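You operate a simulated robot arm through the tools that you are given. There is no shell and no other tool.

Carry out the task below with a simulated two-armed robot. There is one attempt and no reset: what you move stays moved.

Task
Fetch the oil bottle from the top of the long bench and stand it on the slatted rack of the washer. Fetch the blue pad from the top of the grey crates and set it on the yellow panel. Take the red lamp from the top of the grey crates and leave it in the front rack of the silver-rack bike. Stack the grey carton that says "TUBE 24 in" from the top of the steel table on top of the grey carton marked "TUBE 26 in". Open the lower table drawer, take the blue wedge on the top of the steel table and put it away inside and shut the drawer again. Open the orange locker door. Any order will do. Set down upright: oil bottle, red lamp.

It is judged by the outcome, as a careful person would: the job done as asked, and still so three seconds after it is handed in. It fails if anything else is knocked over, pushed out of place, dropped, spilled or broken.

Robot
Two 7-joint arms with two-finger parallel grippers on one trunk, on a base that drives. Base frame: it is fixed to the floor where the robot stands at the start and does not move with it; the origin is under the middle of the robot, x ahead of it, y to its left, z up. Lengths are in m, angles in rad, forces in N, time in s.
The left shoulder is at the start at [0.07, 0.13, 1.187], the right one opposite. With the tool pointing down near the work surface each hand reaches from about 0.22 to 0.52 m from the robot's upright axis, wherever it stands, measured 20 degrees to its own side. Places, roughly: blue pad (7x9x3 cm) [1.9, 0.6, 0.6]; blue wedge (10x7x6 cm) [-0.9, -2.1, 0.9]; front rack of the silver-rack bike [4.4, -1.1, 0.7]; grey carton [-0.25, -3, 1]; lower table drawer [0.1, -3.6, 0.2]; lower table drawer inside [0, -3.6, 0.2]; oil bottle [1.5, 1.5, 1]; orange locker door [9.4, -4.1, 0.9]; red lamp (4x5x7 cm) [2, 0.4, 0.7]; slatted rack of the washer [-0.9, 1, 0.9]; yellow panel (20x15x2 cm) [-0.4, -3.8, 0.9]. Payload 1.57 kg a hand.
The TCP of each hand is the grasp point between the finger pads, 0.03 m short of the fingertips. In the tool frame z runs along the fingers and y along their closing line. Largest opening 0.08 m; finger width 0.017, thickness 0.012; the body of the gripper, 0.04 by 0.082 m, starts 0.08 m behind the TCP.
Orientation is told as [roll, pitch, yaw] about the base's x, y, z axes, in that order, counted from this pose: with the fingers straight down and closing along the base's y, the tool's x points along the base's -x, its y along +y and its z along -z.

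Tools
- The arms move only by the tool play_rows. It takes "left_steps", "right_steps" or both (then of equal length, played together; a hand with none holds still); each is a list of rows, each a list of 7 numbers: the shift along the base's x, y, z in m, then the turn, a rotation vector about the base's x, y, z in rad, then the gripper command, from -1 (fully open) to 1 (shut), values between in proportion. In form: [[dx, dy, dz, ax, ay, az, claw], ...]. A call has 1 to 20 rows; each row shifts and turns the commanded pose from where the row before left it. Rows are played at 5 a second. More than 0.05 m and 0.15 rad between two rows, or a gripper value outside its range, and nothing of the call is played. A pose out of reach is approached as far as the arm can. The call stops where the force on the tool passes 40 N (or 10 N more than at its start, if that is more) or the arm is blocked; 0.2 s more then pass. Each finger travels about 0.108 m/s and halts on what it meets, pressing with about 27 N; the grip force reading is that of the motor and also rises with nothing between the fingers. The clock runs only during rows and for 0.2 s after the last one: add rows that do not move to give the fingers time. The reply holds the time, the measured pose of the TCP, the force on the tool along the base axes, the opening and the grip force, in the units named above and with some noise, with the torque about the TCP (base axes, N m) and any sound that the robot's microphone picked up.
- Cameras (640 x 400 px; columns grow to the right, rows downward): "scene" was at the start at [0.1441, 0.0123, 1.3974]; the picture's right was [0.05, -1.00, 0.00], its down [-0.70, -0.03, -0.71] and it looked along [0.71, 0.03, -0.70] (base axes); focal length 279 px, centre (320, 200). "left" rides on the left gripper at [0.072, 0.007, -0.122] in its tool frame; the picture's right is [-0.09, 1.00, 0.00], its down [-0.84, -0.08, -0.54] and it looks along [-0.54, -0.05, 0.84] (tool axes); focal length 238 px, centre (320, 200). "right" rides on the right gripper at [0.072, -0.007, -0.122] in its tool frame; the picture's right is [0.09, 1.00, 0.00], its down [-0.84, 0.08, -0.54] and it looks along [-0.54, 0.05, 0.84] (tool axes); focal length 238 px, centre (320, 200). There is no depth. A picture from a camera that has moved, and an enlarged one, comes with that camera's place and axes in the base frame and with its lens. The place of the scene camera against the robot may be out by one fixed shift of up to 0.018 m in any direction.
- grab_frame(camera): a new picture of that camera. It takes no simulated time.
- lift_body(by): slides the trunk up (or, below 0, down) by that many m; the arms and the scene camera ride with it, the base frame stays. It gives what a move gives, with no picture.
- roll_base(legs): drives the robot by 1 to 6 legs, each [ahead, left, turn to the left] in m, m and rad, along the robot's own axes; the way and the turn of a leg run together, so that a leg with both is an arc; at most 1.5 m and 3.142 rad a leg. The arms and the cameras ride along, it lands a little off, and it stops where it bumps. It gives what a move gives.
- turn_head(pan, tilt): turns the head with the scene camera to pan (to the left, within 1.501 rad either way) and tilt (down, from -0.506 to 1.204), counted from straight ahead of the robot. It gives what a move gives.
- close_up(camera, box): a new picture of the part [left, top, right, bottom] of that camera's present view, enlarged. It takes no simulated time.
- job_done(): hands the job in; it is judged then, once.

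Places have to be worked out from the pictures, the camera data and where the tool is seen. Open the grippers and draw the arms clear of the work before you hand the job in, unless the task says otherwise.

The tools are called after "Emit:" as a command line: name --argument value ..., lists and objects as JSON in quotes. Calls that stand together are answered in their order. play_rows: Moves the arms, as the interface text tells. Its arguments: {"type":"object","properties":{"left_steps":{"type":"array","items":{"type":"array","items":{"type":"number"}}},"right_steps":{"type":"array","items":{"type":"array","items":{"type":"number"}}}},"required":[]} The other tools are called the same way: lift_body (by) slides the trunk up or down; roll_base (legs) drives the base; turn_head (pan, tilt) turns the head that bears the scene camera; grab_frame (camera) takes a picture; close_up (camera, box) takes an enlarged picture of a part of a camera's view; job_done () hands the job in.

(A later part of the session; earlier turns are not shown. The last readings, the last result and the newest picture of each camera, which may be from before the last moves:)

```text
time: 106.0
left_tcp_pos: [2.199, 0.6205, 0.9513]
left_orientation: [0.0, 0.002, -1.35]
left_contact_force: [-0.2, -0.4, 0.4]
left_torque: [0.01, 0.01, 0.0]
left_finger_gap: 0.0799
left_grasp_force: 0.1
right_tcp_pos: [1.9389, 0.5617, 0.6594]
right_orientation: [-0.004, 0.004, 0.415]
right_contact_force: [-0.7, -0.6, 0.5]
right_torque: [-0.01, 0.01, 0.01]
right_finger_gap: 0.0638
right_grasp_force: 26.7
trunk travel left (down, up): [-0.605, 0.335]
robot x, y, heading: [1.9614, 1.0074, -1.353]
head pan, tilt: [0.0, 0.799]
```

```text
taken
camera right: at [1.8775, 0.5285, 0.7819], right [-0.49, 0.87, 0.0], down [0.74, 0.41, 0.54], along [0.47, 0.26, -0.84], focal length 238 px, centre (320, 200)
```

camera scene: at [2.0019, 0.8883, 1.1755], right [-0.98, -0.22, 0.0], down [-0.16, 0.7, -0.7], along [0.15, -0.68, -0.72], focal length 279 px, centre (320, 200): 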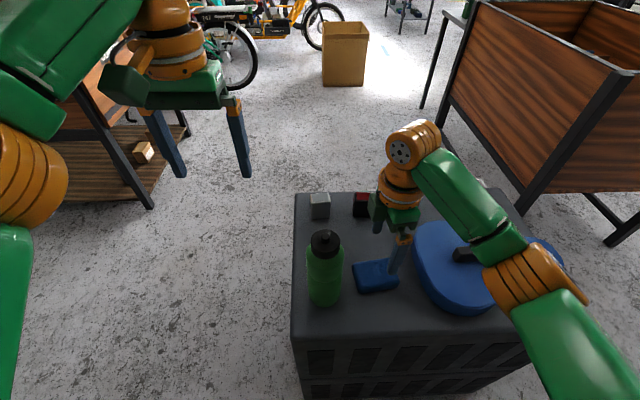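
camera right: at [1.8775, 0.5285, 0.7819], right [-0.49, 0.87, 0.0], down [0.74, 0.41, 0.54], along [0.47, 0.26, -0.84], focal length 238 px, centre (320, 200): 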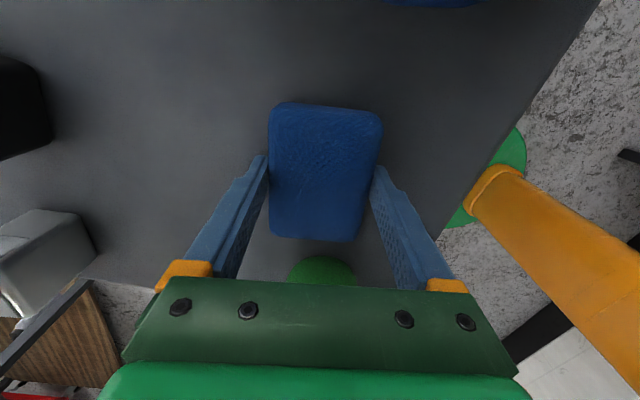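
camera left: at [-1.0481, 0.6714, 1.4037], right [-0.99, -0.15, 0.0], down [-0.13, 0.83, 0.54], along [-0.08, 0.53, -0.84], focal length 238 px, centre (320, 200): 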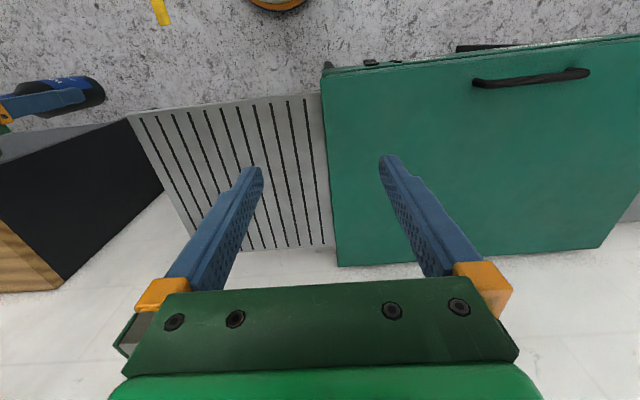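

Gripped at 6.4 cm. I lift with the trunk and check.

Emit:
lift_body --by 0.06

Emit:
grab_frame --camera "right"

Emit:
lift_body --by 0.3

Emit:
grab_frame --camera "right"

Emit:
grab_frame --camera "scene"

```text
time: 107.0
left_tcp_pos: [2.1988, 0.6199, 1.0115]
left_orientation: [0.0, 0.002, -1.352]
left_contact_force: [-0.4, 0.4, -0.5]
left_torque: [0.03, 0.05, -0.03]
left_finger_gap: 0.0798
left_grasp_force: 0.0
right_tcp_pos: [1.938, 0.5624, 0.7207]
right_orientation: [-0.006, 0.006, 0.416]
right_contact_force: [-0.9, 0.3, -0.3]
right_torque: [-0.01, -0.01, 0.0]
right_finger_gap: 0.0
right_grasp_force: 21.1
trunk travel left (down, up): [-0.665, 0.275]
robot x, y, heading: [1.962, 1.0112, -1.348]
head pan, tilt: [0.0, 0.799]
```

```text
taken
camera right: at [1.8775, 0.5284, 0.8419], right [-0.49, 0.87, 0.0], down [0.74, 0.41, 0.54], along [0.47, 0.26, -0.84], focal length 238 px, centre (320, 200)
```

right: 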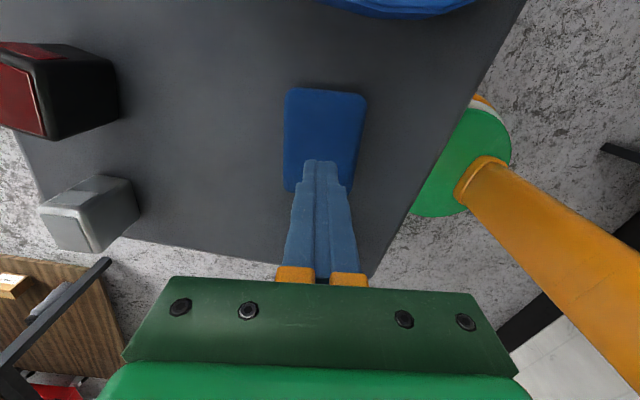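

```text
time: 109.8
left_tcp_pos: [2.1995, 0.6189, 1.2864]
left_orientation: [-0.002, 0.002, -1.352]
left_contact_force: [0.0, 0.4, 0.5]
left_torque: [-0.02, -0.05, 0.01]
left_finger_gap: 0.0799
left_grasp_force: 0.0
right_tcp_pos: [1.9383, 0.5612, 0.996]
right_orientation: [-0.007, 0.005, 0.414]
right_contact_force: [0.3, -0.6, -0.1]
right_torque: [0.03, -0.02, -0.01]
right_finger_gap: 0.0002
right_grasp_force: 21.4
right hand out of reach, approached as far as the arm can: row 1
trunk travel left (down, up): [-0.94, 0.0]
robot x, y, heading: [1.9632, 1.0055, -1.356]
head pan, tilt: [0.0, 0.799]
```

```text
taken
camera right: at [1.8775, 0.5285, 1.1169], right [-0.49, 0.87, 0.0], down [0.74, 0.41, 0.54], along [0.47, 0.26, -0.84], focal length 238 px, centre (320, 200)
```

right: 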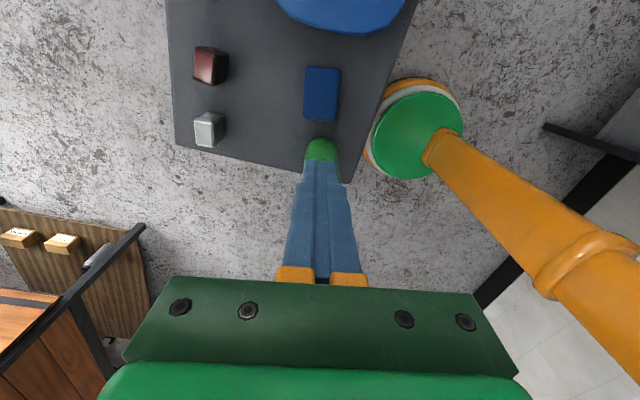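

```text
taken
camera scene: at [2.0018, 0.888, 1.5104], right [-0.98, -0.22, 0.0], down [-0.16, 0.7, -0.7], along [0.15, -0.68, -0.72], focal length 279 px, centre (320, 200)
```

scene: 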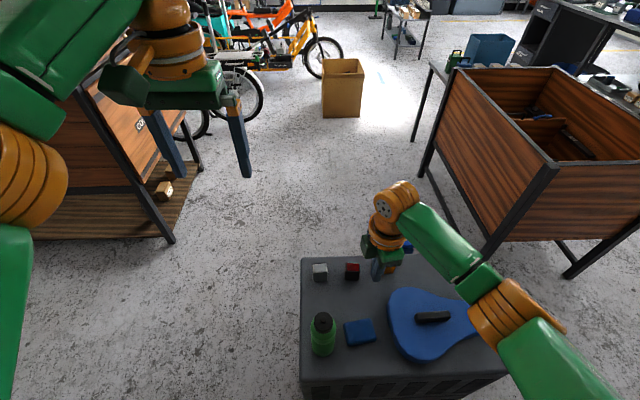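

The pad slipped out and stayed on the crates; the fingers are empty. I reopen the hand and look at the pad's shape closely.

Emit:
play_rows --right_steps '[[0, 0, 0, 0, 0, 0, -1], [0, 0, 0, 0, 0, 0, -1], [0, 0, 0, 0, 0, 0, -1]]'

Emit:
close_up --camera "scene" --box '[290, 290, 410, 380]'

Emit:
close_up --camera "right" --box '[270, 40, 380, 140]'

```text
time: 110.6
left_tcp_pos: [2.1983, 0.6198, 1.2858]
left_orientation: [-0.002, 0.002, -1.352]
left_contact_force: [0.1, -0.2, 0.0]
left_torque: [0.02, 0.01, 0.01]
left_finger_gap: 0.0801
left_grasp_force: 0.0
right_tcp_pos: [1.9379, 0.5616, 0.994]
right_orientation: [-0.007, 0.003, 0.415]
right_contact_force: [-0.4, -0.9, -0.3]
right_torque: [0.0, 0.01, -0.03]
right_finger_gap: 0.0797
right_grasp_force: 0.1
trunk travel left (down, up): [-0.94, 0.0]
robot x, y, heading: [1.9632, 1.0069, -1.348]
head pan, tilt: [0.0, 0.799]
```

```text
4.44 times, centred on (350, 335) of scene
camera zoom: at [2.0018, 0.888, 1.5104], right [-0.98, -0.22, 0.0], down [-0.16, 0.7, -0.7], along [0.15, -0.68, -0.72], focal length 1241 px, centre (187, -400)
```

zoom: 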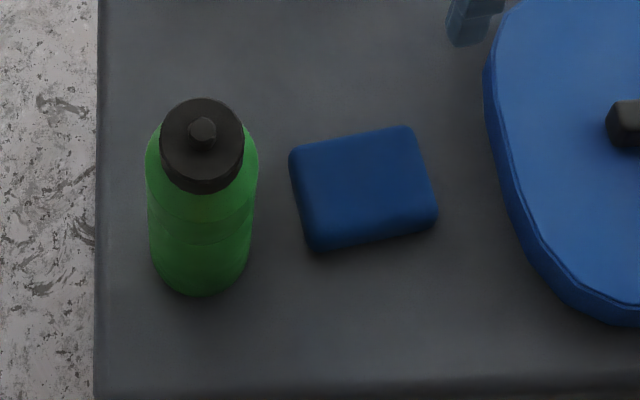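

```text
4.00 times, centred on (325, 90) of right
camera zoom: at [1.8775, 0.5284, 1.1169], right [-0.49, 0.87, 0.0], down [0.74, 0.41, 0.54], along [0.47, 0.26, -0.84], focal length 953 px, centre (300, 640)
```

zoom: 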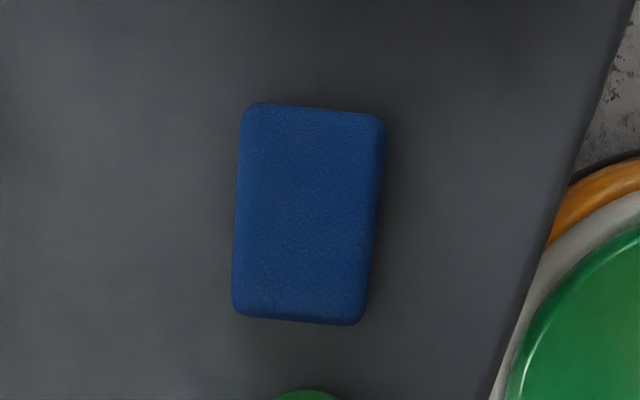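

The pad stayed nearly in place (slipped at once, so the grip was too high on its rounded sides). I lower again to re-grip lower.

Emit:
lift_body --by -0.27

Emit:
play_rows --right_steps '[[-0.001, 0.001, -0.02, 0.006, 0, 0.01, -1], [0, 0, -0.02, 0, 0, 0, -1], [0, 0, -0.012, 0, 0, 0, -1], [0, 0, 0, 0, 0, 0, -1]]'

Emit:
grab_frame --camera "right"

Emit:
close_up --camera "scene" --box '[330, 230, 430, 310]'

```text
time: 113.3
left_tcp_pos: [2.1993, 0.6192, 1.0163]
left_orientation: [-0.002, 0.001, -1.35]
left_contact_force: [0.5, 0.2, 0.2]
left_torque: [-0.01, -0.01, 0.04]
left_finger_gap: 0.0799
left_grasp_force: 0.1
right_tcp_pos: [1.9397, 0.5616, 0.7255]
right_orientation: [-0.005, 0.006, 0.416]
right_contact_force: [0.0, -0.1, -1.1]
right_torque: [-0.01, -0.01, 0.06]
right_finger_gap: 0.0801
right_grasp_force: 0.1
trunk travel left (down, up): [-0.67, 0.27]
robot x, y, heading: [1.9593, 1.0097, -1.355]
head pan, tilt: [0.0, 0.799]
```

```text
time: 114.3
left_tcp_pos: [2.1991, 0.6204, 1.0169]
left_orientation: [-0.001, 0.002, -1.351]
left_contact_force: [-1.1, -1.1, -0.3]
left_torque: [-0.01, 0.01, 0.0]
left_finger_gap: 0.0801
left_grasp_force: 0.1
right_tcp_pos: [1.9377, 0.5623, 0.6715]
right_orientation: [-0.001, 0.005, 0.425]
right_contact_force: [0.3, -0.8, -0.1]
right_torque: [-0.01, 0.02, 0.04]
right_finger_gap: 0.08
right_grasp_force: 0.0
trunk travel left (down, up): [-0.67, 0.27]
robot x, y, heading: [1.9634, 1.007, -1.352]
head pan, tilt: [0.0, 0.799]
```

```text
taken
camera right: at [1.8764, 0.528, 0.7941], right [-0.49, 0.87, 0.0], down [0.73, 0.42, 0.54], along [0.47, 0.27, -0.84], focal length 238 px, centre (320, 200)
```

right: 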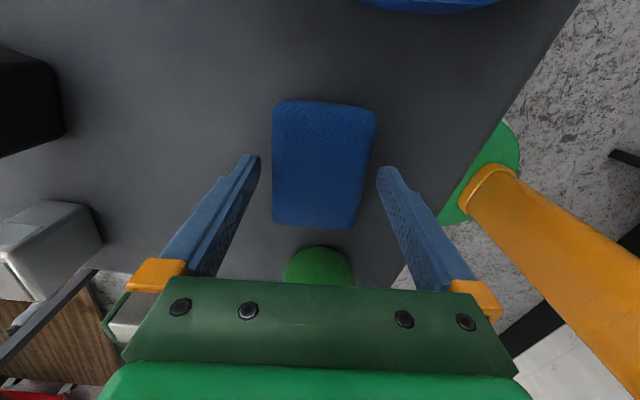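

```text
5.00 times, centred on (380, 270) of scene
camera zoom: at [2.0018, 0.8881, 1.2405], right [-0.98, -0.22, 0.0], down [-0.16, 0.7, -0.7], along [0.15, -0.68, -0.72], focal length 1396 px, centre (20, -150)
```

zoom: 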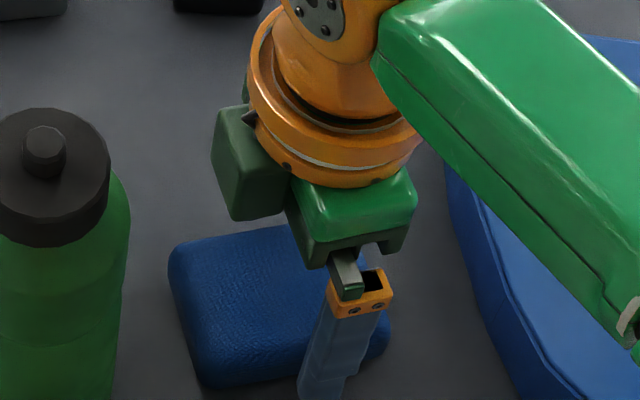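

I check the left hand's camera for a side view of the fingertips.

Emit:
grab_frame --camera "left"

```text
taken
camera left: at [2.1892, 0.6922, 1.139], right [0.99, 0.13, 0.0], down [0.11, -0.83, 0.54], along [0.07, -0.54, -0.84], focal length 238 px, centre (320, 200)
```

left: 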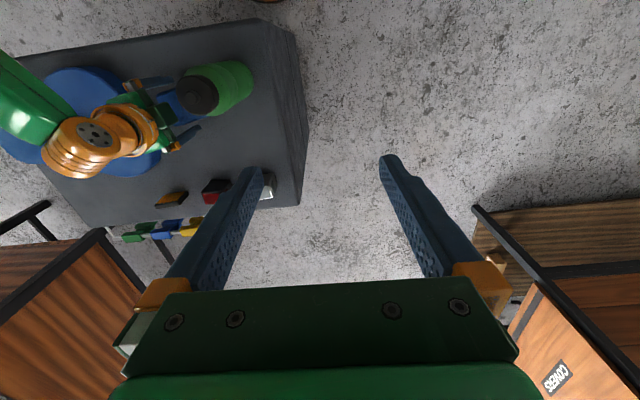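

I step down slowly and watch forces for the true surface.

Emit:
play_rows --right_steps '[[0, 0, -0.008, 0, 0, 0, -1], [0, 0, 0, 0, 0, 0, -1], [0, 0, 0, 0, 0, 0, -1]]'

Emit:
play_rows --right_steps '[[0, 0, -0.003, 0, 0, 0, -1], [0, 0, 0, 0, 0, 0, -1], [0, 0, 0, 0, 0, 0, -1]]'

Emit:
play_rows --right_steps '[[0, 0, -0.003, 0, 0, 0, -1], [0, 0, 0, 0, 0, 0, -1], [0, 0, 0, 0, 0, 0, -1]]'

```text
time: 115.1
left_tcp_pos: [2.1985, 0.6205, 1.0169]
left_orientation: [-0.002, 0.003, -1.35]
left_contact_force: [0.7, 0.2, 0.0]
left_torque: [0.05, -0.01, 0.0]
left_finger_gap: 0.0799
left_grasp_force: 0.0
right_tcp_pos: [1.9384, 0.5617, 0.6649]
right_orientation: [0.001, 0.003, 0.426]
right_contact_force: [-0.2, 0.2, 0.1]
right_torque: [-0.01, -0.02, 0.01]
right_finger_gap: 0.08
right_grasp_force: 0.1
trunk travel left (down, up): [-0.67, 0.27]
robot x, y, heading: [1.9602, 1.0068, -1.353]
head pan, tilt: [0.0, 0.799]
```

```text
time: 115.9
left_tcp_pos: [2.1986, 0.6201, 1.0155]
left_orientation: [-0.001, 0.001, -1.351]
left_contact_force: [0.2, 0.7, 0.2]
left_torque: [0.01, 0.02, 0.02]
left_finger_gap: 0.08
left_grasp_force: 0.2
right_tcp_pos: [1.9374, 0.562, 0.6618]
right_orientation: [0.0, 0.003, 0.425]
right_contact_force: [-0.9, -0.5, 0.7]
right_torque: [-0.01, 0.0, -0.02]
right_finger_gap: 0.0798
right_grasp_force: 0.0
trunk travel left (down, up): [-0.67, 0.27]
robot x, y, heading: [1.9622, 1.0057, -1.352]
head pan, tilt: [0.0, 0.799]
```

```text
time: 116.7
left_tcp_pos: [2.1986, 0.6204, 1.0166]
left_orientation: [-0.001, 0.001, -1.352]
left_contact_force: [0.3, 0.1, -0.2]
left_torque: [0.01, 0.01, 0.01]
left_finger_gap: 0.0801
left_grasp_force: 0.1
right_tcp_pos: [1.9371, 0.5617, 0.6595]
right_orientation: [0.001, 0.002, 0.425]
right_contact_force: [0.1, 0.1, 0.9]
right_torque: [0.03, 0.04, 0.0]
right_finger_gap: 0.0802
right_grasp_force: 0.0
trunk travel left (down, up): [-0.67, 0.27]
robot x, y, heading: [1.963, 1.0091, -1.356]
head pan, tilt: [0.0, 0.799]
```

Barely touching at 0.6595. One more 3 mm step.

Emit:
play_rows --right_steps '[[0, 0, -0.003, 0, 0, 0, -1], [0, 0, 0, 0, 0, 0, -1], [0, 0, 0, 0, 0, 0, -1]]'

Emit:
close_up --camera "right" --box '[220, 80, 420, 250]'

Emit:
close_up --camera "scene" --box '[330, 260, 430, 340]'

```text
time: 117.5
left_tcp_pos: [2.198, 0.6217, 1.0181]
left_orientation: [0.001, -0.002, -1.35]
left_contact_force: [-0.6, 0.1, -0.4]
left_torque: [0.01, 0.0, -0.01]
left_finger_gap: 0.0799
left_grasp_force: 0.0
right_tcp_pos: [1.9369, 0.5622, 0.6578]
right_orientation: [-0.005, 0.004, 0.425]
right_contact_force: [-4.4, -5.4, 24.2]
right_torque: [0.87, 0.43, 0.26]
right_finger_gap: 0.0782
right_grasp_force: 0.0
trunk travel left (down, up): [-0.67, 0.27]
robot x, y, heading: [1.9626, 1.0073, -1.358]
head pan, tilt: [0.0, 0.799]
```

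```text
2.35 times, centred on (320, 165) of right
camera zoom: at [1.8757, 0.5292, 0.7799], right [-0.49, 0.87, 0.0], down [0.73, 0.42, 0.54], along [0.47, 0.26, -0.84], focal length 561 px, centre (320, 282)
```

zoom: 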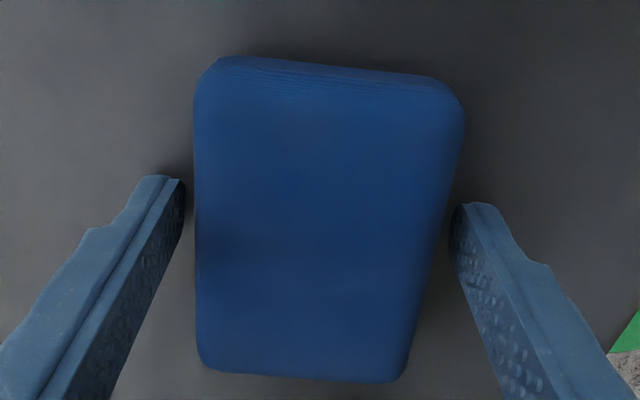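

```text
5.00 times, centred on (380, 300) of scene
camera zoom: at [2.0008, 0.8917, 1.2411], right [-0.98, -0.22, 0.0], down [-0.15, 0.7, -0.7], along [0.15, -0.68, -0.71], focal length 1396 px, centre (20, -300)
```

zoom: 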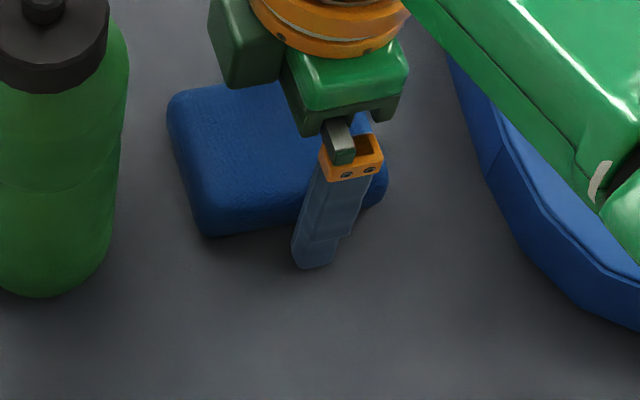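

Contact is with the crate (tips at ≈0.628), so the grip height is right. I back off 2 mm, close with a longer squeeze and lift only 1 cm slowly with the arm.

Emit:
play_rows --right_steps '[[0, 0, 0.0025, 0, 0, 0, -1], [0, 0, 0, 0, 0, 0, -0.4], [0, 0, 0, 0, 0, 0, 0.2], [0, 0, 0, 0, 0, 0, 1], [0, 0, 0, 0, 0, 0, 1], [0, 0, 0, 0, 0, 0, 1], [0, 0, 0, 0, 0, 0, 1]]'

Emit:
play_rows --right_steps '[[0, 0, 0.003, 0, 0, 0, 1], [0, 0, 0.003, 0, 0, 0, 1], [0, 0, 0, 0, 0, 0, 1], [0, 0, 0, 0, 0, 0, 1]]'

Emit:
close_up --camera "right" --box '[220, 80, 420, 250]'

Emit:
close_up --camera "scene" --box '[330, 260, 430, 340]'

```text
time: 119.1
left_tcp_pos: [2.1982, 0.6204, 1.0168]
left_orientation: [-0.002, 0.002, -1.351]
left_contact_force: [0.0, -0.4, 0.7]
left_torque: [-0.02, -0.01, -0.02]
left_finger_gap: 0.0802
left_grasp_force: 0.0
right_tcp_pos: [1.9368, 0.5616, 0.6592]
right_orientation: [0.0, 0.004, 0.426]
right_contact_force: [0.3, -0.2, 0.6]
right_torque: [0.02, 0.01, 0.0]
right_finger_gap: 0.064
right_grasp_force: 27.0
trunk travel left (down, up): [-0.67, 0.27]
robot x, y, heading: [1.9581, 1.0097, -1.354]
head pan, tilt: [0.0, 0.799]
```

```text
time: 120.1
left_tcp_pos: [2.199, 0.6188, 1.0173]
left_orientation: [0.0, 0.0, -1.351]
left_contact_force: [0.7, -0.1, -1.2]
left_torque: [0.01, -0.01, 0.01]
left_finger_gap: 0.08
left_grasp_force: 0.0
right_tcp_pos: [1.9383, 0.5619, 0.6637]
right_orientation: [0.0, 0.004, 0.425]
right_contact_force: [-0.2, -0.3, -0.1]
right_torque: [0.01, 0.01, -0.01]
right_finger_gap: 0.0639
right_grasp_force: 27.3
trunk travel left (down, up): [-0.67, 0.27]
robot x, y, heading: [1.9623, 1.0082, -1.351]
head pan, tilt: [0.0, 0.799]
```

```text
2.35 times, centred on (320, 165) of right
camera zoom: at [1.8763, 0.5278, 0.7862], right [-0.49, 0.87, 0.0], down [0.73, 0.42, 0.54], along [0.47, 0.27, -0.84], focal length 561 px, centre (320, 282)
```

zoom: 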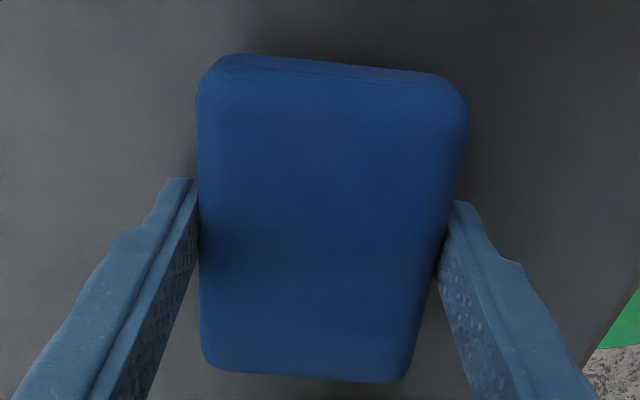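

```text
5.00 times, centred on (380, 300) of scene
camera zoom: at [2.0018, 0.888, 1.2404], right [-0.98, -0.22, 0.0], down [-0.16, 0.7, -0.7], along [0.15, -0.68, -0.72], focal length 1396 px, centre (20, -300)
```

zoom: 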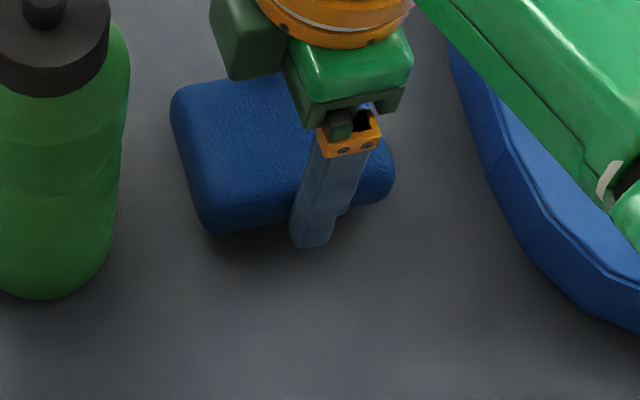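

Still holding at 6 mm up. I continue lifting slowly with the arm and monitor the gap.

Emit:
play_rows --right_steps '[[0, 0, 0.004, 0, 0, 0, 1], [0, 0, 0.004, 0, 0, 0, 1], [0, 0, 0.004, 0, 0, 0, 1], [0, 0, 0, 0, 0, 0, 1]]'

Emit:
close_up --camera "right" --box '[220, 80, 420, 250]'

```text
time: 121.1
left_tcp_pos: [2.2001, 0.6197, 1.0161]
left_orientation: [-0.001, 0.001, -1.353]
left_contact_force: [-0.1, 0.2, 0.0]
left_torque: [0.01, -0.02, -0.01]
left_finger_gap: 0.0797
left_grasp_force: 0.0
right_tcp_pos: [1.9375, 0.5625, 0.6766]
right_orientation: [0.001, 0.003, 0.426]
right_contact_force: [-0.5, 0.1, -0.2]
right_torque: [-0.01, 0.0, 0.0]
right_finger_gap: 0.0639
right_grasp_force: 27.3
trunk travel left (down, up): [-0.67, 0.27]
robot x, y, heading: [1.9613, 1.008, -1.356]
head pan, tilt: [0.0, 0.799]
```

```text
2.35 times, centred on (320, 165) of right
camera zoom: at [1.8758, 0.5285, 0.7979], right [-0.49, 0.87, 0.0], down [0.73, 0.42, 0.54], along [0.47, 0.27, -0.84], focal length 561 px, centre (320, 282)
```

zoom: 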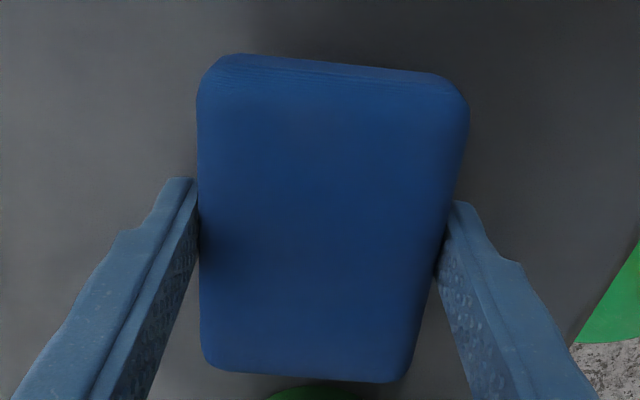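

The pad is rising with the hand now. I continue raising slowly with the arm.

Emit:
play_rows --right_steps '[[0, 0, 0.01, 0, 0, 0, 1], [0, 0, 0.01, 0, 0, 0, 1], [0, 0, 0.01, 0, 0, 0, 1], [0, 0, 0.01, 0, 0, 0, 1], [0, 0, 0.01, 0, 0, 0, 1], [0, 0, 0.01, 0, 0, 0, 1], [0, 0, 0, 0, 0, 0, 1]]'

Emit:
grab_frame --camera "right"

```text
time: 122.7
left_tcp_pos: [2.1985, 0.6194, 1.0153]
left_orientation: [-0.002, 0.001, -1.351]
left_contact_force: [-0.3, 0.3, -0.2]
left_torque: [-0.01, -0.01, -0.02]
left_finger_gap: 0.0798
left_grasp_force: 0.0
right_tcp_pos: [1.9373, 0.562, 0.7367]
right_orientation: [0.001, 0.005, 0.426]
right_contact_force: [0.2, 0.3, -0.1]
right_torque: [0.03, 0.02, 0.02]
right_finger_gap: 0.0639
right_grasp_force: 27.1
trunk travel left (down, up): [-0.67, 0.27]
robot x, y, heading: [1.9606, 1.004, -1.354]
head pan, tilt: [0.0, 0.799]
```

```text
taken
camera right: at [1.8765, 0.5283, 0.8588], right [-0.49, 0.87, 0.0], down [0.73, 0.42, 0.54], along [0.47, 0.27, -0.84], focal length 238 px, centre (320, 200)
```

right: 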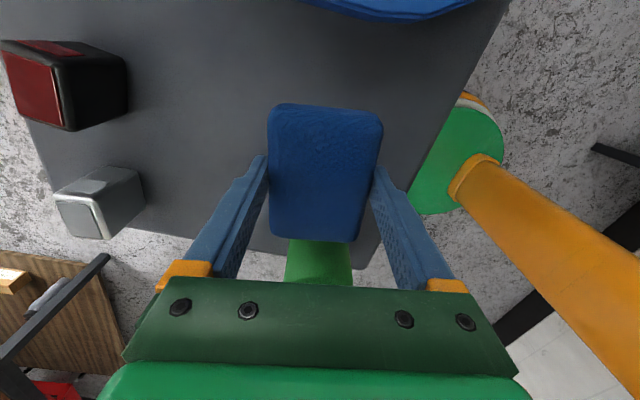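

Held well. I test a small trunk lift to ensure it doesn't shake the pad loose.

Emit:
lift_body --by 0.02

Emit:
lift_body --by 0.2

Emit:
grab_frame --camera "right"

```text
time: 123.4
left_tcp_pos: [2.1987, 0.6201, 1.0367]
left_orientation: [-0.001, 0.002, -1.351]
left_contact_force: [0.6, -1.0, -0.1]
left_torque: [0.01, 0.03, -0.01]
left_finger_gap: 0.08
left_grasp_force: 0.0
right_tcp_pos: [1.9388, 0.5626, 0.7568]
right_orientation: [0.0, 0.003, 0.426]
right_contact_force: [0.4, -1.1, -0.8]
right_torque: [0.0, 0.01, 0.04]
right_finger_gap: 0.0639
right_grasp_force: 27.0
trunk travel left (down, up): [-0.69, 0.25]
robot x, y, heading: [1.9599, 1.008, -1.356]
head pan, tilt: [0.0, 0.799]
```

```text
time: 125.6
left_tcp_pos: [2.1985, 0.6188, 1.2362]
left_orientation: [-0.002, 0.003, -1.353]
left_contact_force: [0.1, 0.1, 0.0]
left_torque: [0.03, 0.04, 0.02]
left_finger_gap: 0.0798
left_grasp_force: 0.1
right_tcp_pos: [1.9386, 0.5628, 0.9568]
right_orientation: [0.001, 0.003, 0.424]
right_contact_force: [-0.7, 0.5, -0.2]
right_torque: [0.0, -0.02, -0.02]
right_finger_gap: 0.064
right_grasp_force: 26.9
trunk travel left (down, up): [-0.89, 0.05]
robot x, y, heading: [1.9604, 1.0112, -1.349]
head pan, tilt: [0.0, 0.799]
```

```text
taken
camera right: at [1.8765, 0.5282, 1.0786], right [-0.5, 0.87, 0.0], down [0.73, 0.42, 0.54], along [0.47, 0.27, -0.84], focal length 238 px, centre (320, 200)
```

right: 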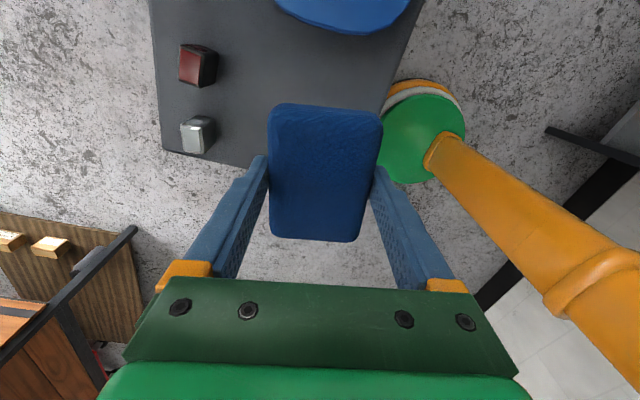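

Pad is securely held. I zoom at the red lamp to locate it and learn its orientation.

Emit:
close_up --camera "right" --box '[140, 20, 260, 170]'

Emit:
close_up --camera "left" --box '[130, 130, 310, 260]'

Emit:
grab_frame --camera "scene"

```text
2.67 times, centred on (200, 95) of right
camera zoom: at [1.8765, 0.5282, 1.0786], right [-0.5, 0.87, 0.0], down [0.73, 0.42, 0.54], along [0.47, 0.27, -0.84], focal length 636 px, centre (640, 480)
```

zoom: 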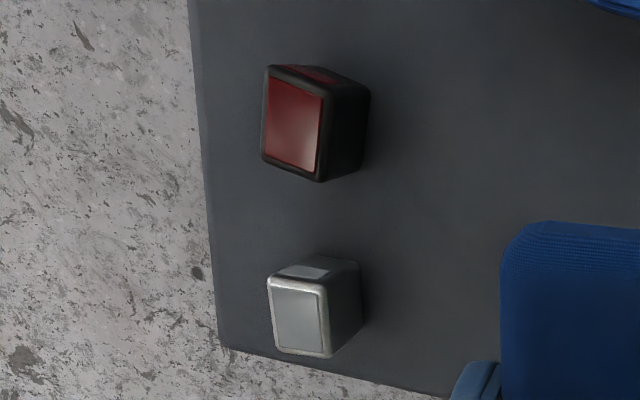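

```text
3.08 times, centred on (220, 195) of left
camera zoom: at [2.1892, 0.692, 1.359], right [0.99, 0.13, 0.0], down [0.11, -0.83, 0.54], along [0.07, -0.54, -0.84], focal length 733 px, centre (628, 215)
```

zoom: 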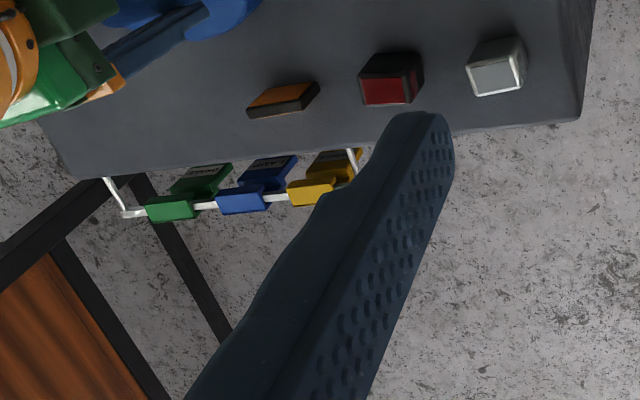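

```text
taken
camera scene: at [2.0018, 0.8879, 1.4604], right [-0.98, -0.22, 0.0], down [-0.16, 0.7, -0.7], along [0.15, -0.68, -0.72], focal length 279 px, centre (320, 200)
```

scene: 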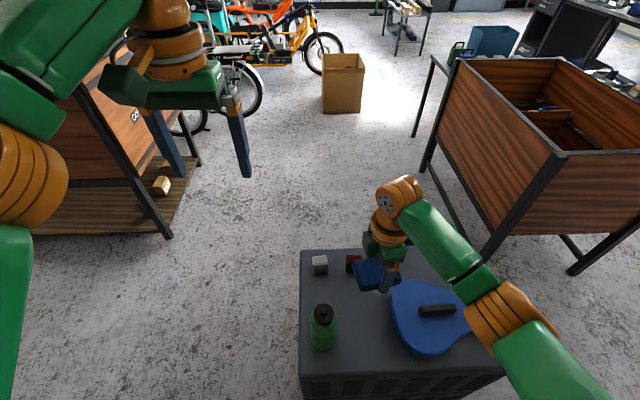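

Lamp top centre ≈(1.989, 0.383), 4 cm across the crates' width. I drive around to the far (east) end of the crates and face back, to use the left hand on the lamp.

Emit:
roll_base --legs '[[-0.1, 0.5, 0], [0, 0, -1.553], [0, 0.55, 0]]'

Emit:
grab_frame --camera "scene"

Emit:
grab_frame --camera "left"

Emit:
grab_frame --camera "right"

```text
time: 135.2
left_tcp_pos: [2.1731, 0.4469, 1.2356]
left_orientation: [-0.001, 0.004, -2.91]
left_contact_force: [1.0, 0.0, -0.1]
left_torque: [-0.02, -0.01, -0.01]
left_finger_gap: 0.0798
left_grasp_force: 0.0
right_tcp_pos: [2.1125, 0.7059, 0.9564]
right_orientation: [0.0, 0.001, -1.132]
right_contact_force: [-0.1, 0.0, -0.4]
right_torque: [-0.03, 0.0, -0.01]
right_finger_gap: 0.0638
right_grasp_force: 26.8
trunk travel left (down, up): [-0.89, 0.05]
robot x, y, heading: [2.5598, 0.6874, -2.91]
head pan, tilt: [0.0, 0.799]
```

```text
taken
camera scene: at [2.4424, 0.6676, 1.4604], right [-0.23, 0.97, 0.0], down [0.7, 0.16, -0.7], along [-0.68, -0.16, -0.72], focal length 279 px, centre (320, 200)
```

scene: 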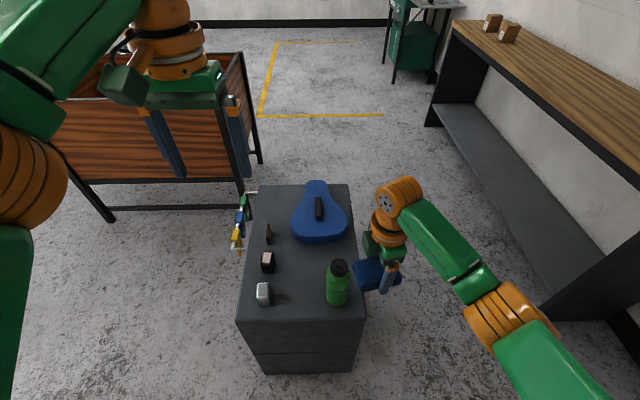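

```text
taken
camera left: at [2.2443, 0.4571, 1.3592], right [0.14, -0.99, 0.0], down [-0.83, -0.12, 0.54], along [-0.54, -0.08, -0.84], focal length 238 px, centre (320, 200)
```

left: 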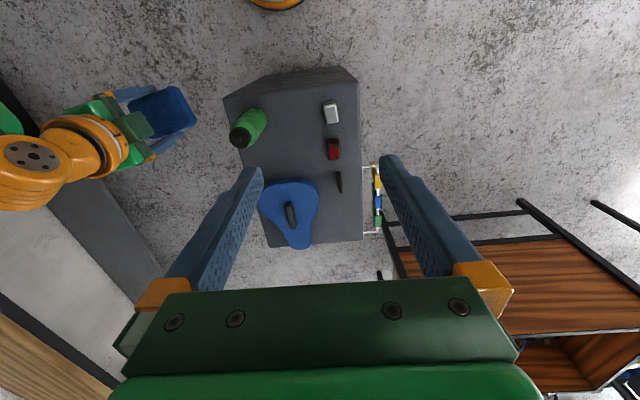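

```text
taken
camera right: at [2.0776, 0.7698, 1.0783], right [0.86, 0.51, 0.0], down [0.43, -0.73, 0.54], along [0.27, -0.47, -0.84], focal length 238 px, centre (320, 200)
```

right: 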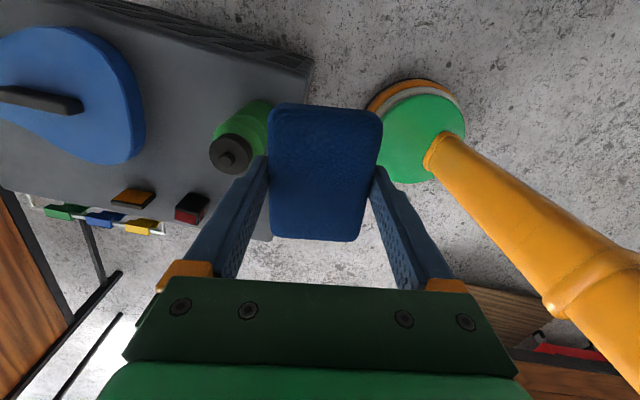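

I swing the right hand (with pad) outward to the right so it clears the crates when the trunk lowers.

Emit:
play_rows --right_steps '[[0.006, 0.04, 0, 0, 0, 0, 1], [0.006, 0.04, 0, 0, 0, 0, 1], [0.006, 0.04, 0, 0, 0, 0, 1], [0.006, 0.04, 0, 0, 0, 0, 1], [0.006, 0.04, 0, 0, 0, 0, 1], [0.006, 0.04, 0, 0, 0, 0, 1], [0, 0, 0, 0, 0, 0, 1]]'

Emit:
roll_base --legs '[[0.15, 0, 0]]'

Emit:
lift_body --by -0.2

Emit:
grab_frame --camera "scene"

Emit:
grab_frame --camera "left"

```text
time: 136.8
left_tcp_pos: [2.1747, 0.4449, 1.2343]
left_orientation: [-0.002, 0.001, -2.909]
left_contact_force: [-0.2, 0.7, 0.3]
left_torque: [0.0, 0.0, 0.02]
left_finger_gap: 0.0799
left_grasp_force: 0.1
right_tcp_pos: [2.149, 0.9448, 0.9562]
right_orientation: [-0.001, 0.004, -1.133]
right_contact_force: [0.1, 0.4, -1.2]
right_torque: [0.02, 0.0, 0.01]
right_finger_gap: 0.0638
right_grasp_force: 27.2
trunk travel left (down, up): [-0.89, 0.05]
robot x, y, heading: [2.5573, 0.6868, -2.913]
head pan, tilt: [0.0, 0.799]
```

```text
time: 138.2
left_tcp_pos: [2.0293, 0.4113, 1.2388]
left_orientation: [-0.004, -0.004, -2.911]
left_contact_force: [-0.7, -0.3, -0.9]
left_torque: [0.01, 0.02, -0.01]
left_finger_gap: 0.0799
left_grasp_force: 0.0
right_tcp_pos: [2.0059, 0.9103, 0.9579]
right_orientation: [-0.005, 0.003, -1.135]
right_contact_force: [1.7, -0.3, -0.1]
right_torque: [0.02, -0.02, -0.04]
right_finger_gap: 0.0641
right_grasp_force: 27.1
trunk travel left (down, up): [-0.89, 0.05]
robot x, y, heading: [2.4091, 0.653, -2.91]
head pan, tilt: [0.0, 0.799]
```

```text
time: 140.3
left_tcp_pos: [2.0264, 0.4104, 1.0361]
left_orientation: [-0.002, 0.001, -2.912]
left_contact_force: [0.4, -0.2, 0.1]
left_torque: [-0.01, 0.0, 0.01]
left_finger_gap: 0.08
left_grasp_force: 0.0
right_tcp_pos: [2.0029, 0.9102, 0.7568]
right_orientation: [-0.003, 0.004, -1.134]
right_contact_force: [0.0, -0.4, 0.0]
right_torque: [0.0, 0.0, 0.02]
right_finger_gap: 0.0637
right_grasp_force: 27.0
trunk travel left (down, up): [-0.69, 0.25]
robot x, y, heading: [2.4118, 0.6552, -2.912]
head pan, tilt: [0.0, 0.799]
```

```text
taken
camera scene: at [2.2957, 0.6314, 1.2605], right [-0.23, 0.97, 0.0], down [0.7, 0.16, -0.7], along [-0.68, -0.16, -0.72], focal length 279 px, centre (320, 200)
```

scene: 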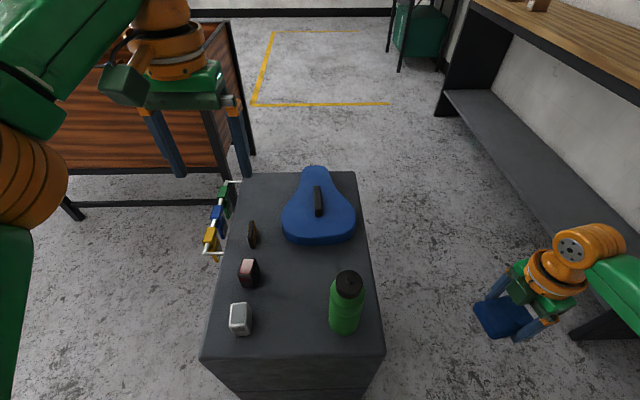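

```text
taken
camera left: at [2.0974, 0.4212, 1.1591], right [0.14, -0.99, 0.0], down [-0.83, -0.12, 0.54], along [-0.54, -0.07, -0.84], focal length 238 px, centre (320, 200)
```

left: 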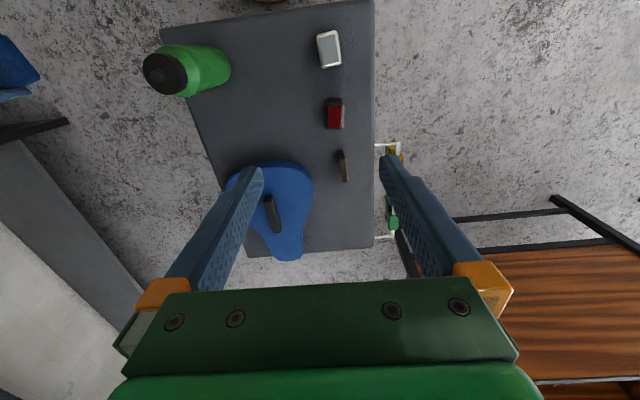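

I zoom with the left camera at the lamp.

Emit:
close_up --camera "left" --box '[280, 70, 400, 170]'

```text
4.00 times, centred on (340, 120) of left
camera zoom: at [2.0974, 0.4212, 1.1591], right [0.14, -0.99, 0.0], down [-0.83, -0.12, 0.54], along [-0.54, -0.07, -0.84], focal length 953 px, centre (240, 520)
```

zoom: 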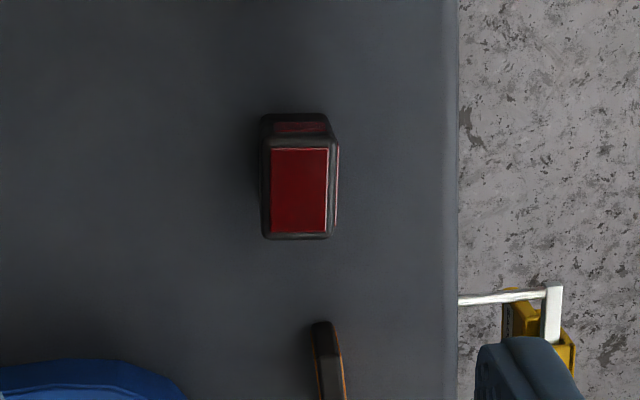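

Lamp centre (1.988, 0.382), long axis ≈0.16 rad. I lower the trunk a bit more, align the left hand over it and descend partway.

Emit:
lift_body --by -0.12

Emit:
play_rows --left_steps '[[-0.019, -0.014, 0, 0, 0, -0.035, -1], [-0.019, -0.014, 0, 0, 0, -0.035, -1], [0, 0, -0.04, 0, 0, 0, -1], [0, 0, -0.04, 0, 0, 0, -1], [0, 0, 0, 0, 0, 0, -1]]'

Emit:
grab_frame --camera "left"

Emit:
grab_frame --camera "scene"

```text
time: 141.8
left_tcp_pos: [2.027, 0.4118, 0.9166]
left_orientation: [-0.001, 0.002, -2.91]
left_contact_force: [0.3, 0.6, -0.2]
left_torque: [0.0, 0.0, 0.01]
left_finger_gap: 0.0799
left_grasp_force: 0.1
right_tcp_pos: [2.0021, 0.911, 0.6374]
right_orientation: [-0.001, 0.005, -1.133]
right_contact_force: [-0.4, 0.2, -0.3]
right_torque: [-0.01, 0.02, 0.03]
right_finger_gap: 0.0639
right_grasp_force: 26.7
trunk travel left (down, up): [-0.57, 0.37]
robot x, y, heading: [2.4125, 0.6533, -2.909]
head pan, tilt: [0.0, 0.799]
```

```text
time: 143.1
left_tcp_pos: [2.032, 0.4075, 0.8348]
left_orientation: [-0.002, 0.002, -2.979]
left_contact_force: [0.0, 0.6, -0.4]
left_torque: [-0.02, 0.0, 0.01]
left_finger_gap: 0.0802
left_grasp_force: 0.0
left hand out of reach, approached as far as the arm can: row 1, 2
right_tcp_pos: [2.0042, 0.9107, 0.6364]
right_orientation: [0.001, 0.004, -1.136]
right_contact_force: [-0.6, -0.1, 1.4]
right_torque: [-0.03, 0.01, 0.01]
right_finger_gap: 0.0639
right_grasp_force: 26.8
trunk travel left (down, up): [-0.57, 0.37]
robot x, y, heading: [2.41, 0.6514, -2.911]
head pan, tilt: [0.0, 0.799]
```

```text
taken
camera left: at [2.1041, 0.4131, 0.9577], right [0.07, -1.0, 0.0], down [-0.84, -0.06, 0.54], along [-0.54, -0.04, -0.84], focal length 238 px, centre (320, 200)
```

left: 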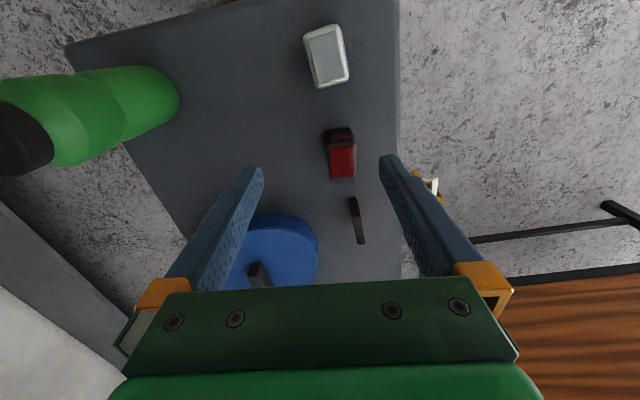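

```text
taken
camera scene: at [2.2959, 0.6316, 1.1405], right [-0.23, 0.97, 0.0], down [0.7, 0.16, -0.7], along [-0.68, -0.16, -0.72], focal length 279 px, centre (320, 200)
```

scene: 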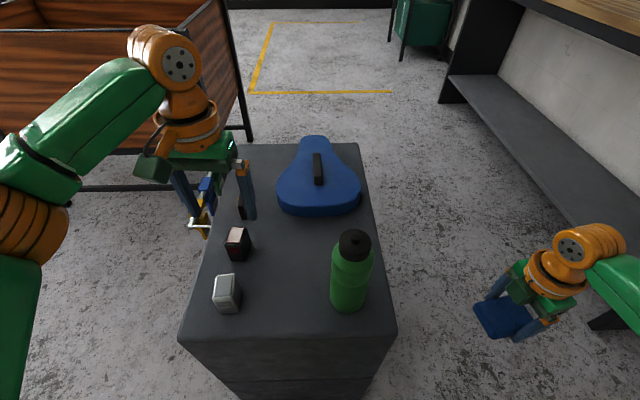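

The sideways shift wasn't reached at that height. I lower a little (staying above lamp tops) and shift again.

Emit:
play_rows --left_steps '[[0, 0, -0.04, 0, 0, 0, -1], [0, 0, -0.03, 0, 0, 0, -1], [-0.011, -0.006, 0, 0, 0, 0, -1], [-0.011, -0.006, 0, 0, 0, 0, -1], [-0.011, -0.007, 0, 0, 0, 0, -1], [-0.011, -0.007, 0, 0, 0, 0, -1], [0, 0, 0, 0, 0, 0, -1]]'

Emit:
grab_frame --camera "left"

```text
time: 144.7
left_tcp_pos: [1.9881, 0.3822, 0.7639]
left_orientation: [-0.001, 0.001, -2.982]
left_contact_force: [-0.6, 0.0, -0.2]
left_torque: [-0.01, 0.03, -0.02]
left_finger_gap: 0.0801
left_grasp_force: 0.0
right_tcp_pos: [2.0029, 0.9106, 0.6361]
right_orientation: [-0.002, 0.004, -1.132]
right_contact_force: [-0.3, 0.7, -0.3]
right_torque: [0.0, -0.01, 0.0]
right_finger_gap: 0.0637
right_grasp_force: 26.9
trunk travel left (down, up): [-0.57, 0.37]
robot x, y, heading: [2.4101, 0.6537, -2.913]
head pan, tilt: [0.0, 0.799]
```

```text
taken
camera left: at [2.0597, 0.387, 0.8865], right [0.07, -1.0, 0.0], down [-0.84, -0.06, 0.54], along [-0.54, -0.04, -0.84], focal length 238 px, centre (320, 200)
```

left: 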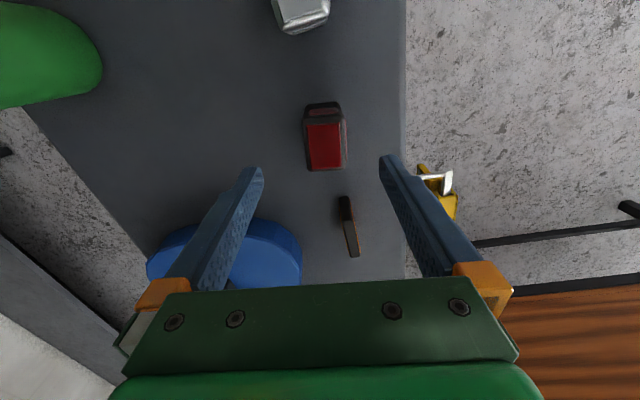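

Aligned. I descend 0.09 m around the lamp.

Emit:
play_rows --left_steps '[[0.002, -0.001, -0.03, 0, 0, 0, -1], [0, 0, -0.03, 0, 0, 0, -1], [0, 0, -0.03, 0, 0, 0, -1], [0, 0, 0, 0, 0, 0, -1]]'

Emit:
grab_frame --camera "left"

Emit:
close_up --camera "scene" --box '[160, 180, 320, 310]'

```text
time: 145.7
left_tcp_pos: [1.9903, 0.3803, 0.6724]
left_orientation: [0.0, 0.0, -2.98]
left_contact_force: [-0.1, 0.1, 0.1]
left_torque: [0.01, 0.0, 0.03]
left_finger_gap: 0.0802
left_grasp_force: 0.1
right_tcp_pos: [2.0031, 0.9108, 0.6381]
right_orientation: [0.001, 0.002, -1.135]
right_contact_force: [-0.4, -0.4, -0.7]
right_torque: [0.02, -0.04, -0.03]
right_finger_gap: 0.0639
right_grasp_force: 27.3
trunk travel left (down, up): [-0.57, 0.37]
robot x, y, heading: [2.4114, 0.6515, -2.913]
head pan, tilt: [0.0, 0.799]
```

```text
taken
camera left: at [2.0619, 0.3862, 0.7965], right [0.07, -1.0, 0.0], down [-0.84, -0.06, 0.54], along [-0.54, -0.04, -0.84], focal length 238 px, centre (320, 200)
```

left: 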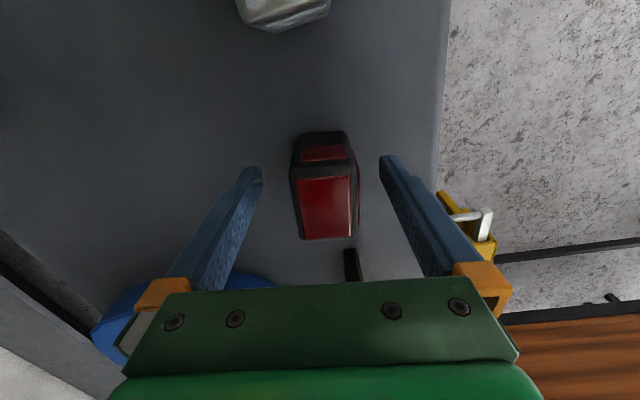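

```text
3.08 times, centred on (240, 245) of scene
camera zoom: at [2.2958, 0.6315, 1.1405], right [-0.23, 0.97, 0.0], down [0.7, 0.16, -0.7], along [-0.68, -0.16, -0.72], focal length 859 px, centre (566, 62)
```

zoom: 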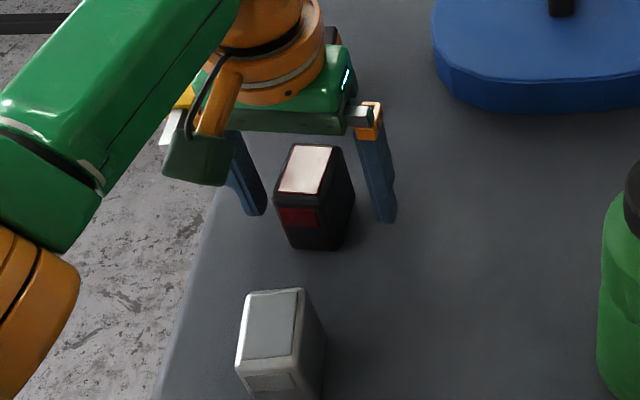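

Lamp sits between the fingers, ~5 mm toward the robot. Trim and close.

Emit:
play_rows --left_steps '[[0.005, 0.001, 0, 0, 0, 0, -1], [0, 0, 0, 0, 0, 0, -0.2], [0, 0, 0, 0, 0, 0, 0.5], [0, 0, 0, 0, 0, 0, 1], [0, 0, 0, 0, 0, 0, 1], [0, 0, 0, 0, 0, 0, 1]]'

Emit:
play_rows --left_steps '[[0, 0, 0.005, 0, 0, 0, 1], [0, 0, 0.01, 0, 0, 0, 1], [0, 0, 0.02, 0, 0, 0, 1], [0, 0, 0.03, 0, 0, 0, 1], [0, 0, 0, 0, 0, 0, 1]]'

Emit:
grab_frame --camera "left"

Emit:
close_up --camera "scene" --box '[160, 150, 320, 280]'

```text
time: 147.1
left_tcp_pos: [1.9962, 0.3814, 0.6718]
left_orientation: [-0.005, 0.003, -2.982]
left_contact_force: [0.6, -0.1, 1.2]
left_torque: [-0.05, 0.03, 0.06]
left_finger_gap: 0.0353
left_grasp_force: 26.8
right_tcp_pos: [2.0025, 0.9103, 0.637]
right_orientation: [-0.001, 0.003, -1.136]
right_contact_force: [0.1, 0.4, 0.5]
right_torque: [0.01, -0.03, 0.01]
right_finger_gap: 0.0641
right_grasp_force: 26.9
trunk travel left (down, up): [-0.57, 0.37]
robot x, y, heading: [2.4099, 0.6545, -2.908]
head pan, tilt: [0.0, 0.799]
```

```text
time: 148.2
left_tcp_pos: [1.9958, 0.382, 0.7395]
left_orientation: [-0.002, 0.003, -2.98]
left_contact_force: [-0.8, -0.4, -0.6]
left_torque: [0.02, -0.02, -0.01]
left_finger_gap: 0.0358
left_grasp_force: 27.0
right_tcp_pos: [2.0022, 0.9103, 0.6368]
right_orientation: [0.0, 0.003, -1.135]
right_contact_force: [0.6, -1.1, 0.3]
right_torque: [-0.02, -0.05, 0.06]
right_finger_gap: 0.0637
right_grasp_force: 26.4
trunk travel left (down, up): [-0.57, 0.37]
robot x, y, heading: [2.4076, 0.6541, -2.909]
head pan, tilt: [0.0, 0.799]
```

```text
taken
camera left: at [2.0663, 0.388, 0.8613], right [0.07, -1.0, 0.0], down [-0.84, -0.06, 0.54], along [-0.54, -0.04, -0.84], focal length 238 px, centre (320, 200)
```

left: 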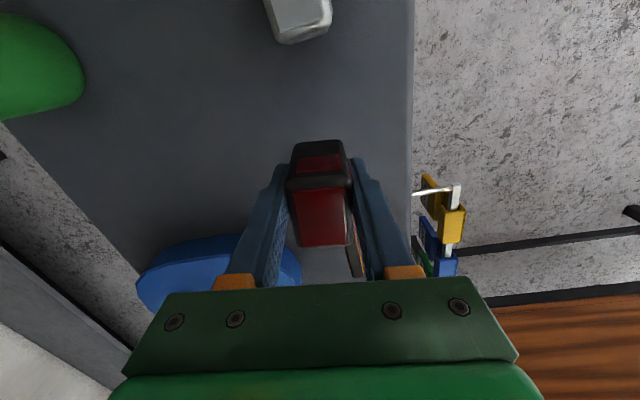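

```text
3.08 times, centred on (240, 215) of scene
camera zoom: at [2.2953, 0.6311, 1.1404], right [-0.23, 0.97, 0.0], down [0.7, 0.16, -0.7], along [-0.68, -0.16, -0.72], focal length 859 px, centre (566, 154)
```

zoom: 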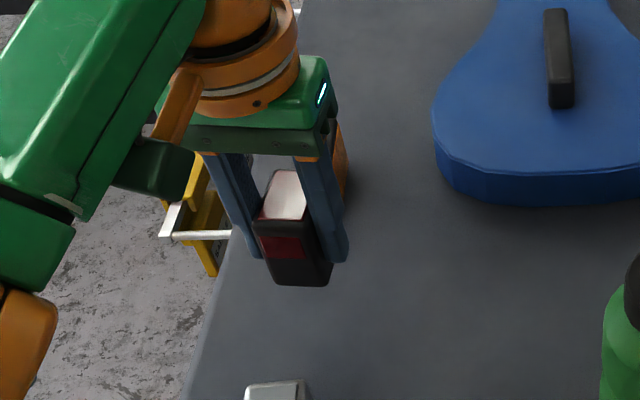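

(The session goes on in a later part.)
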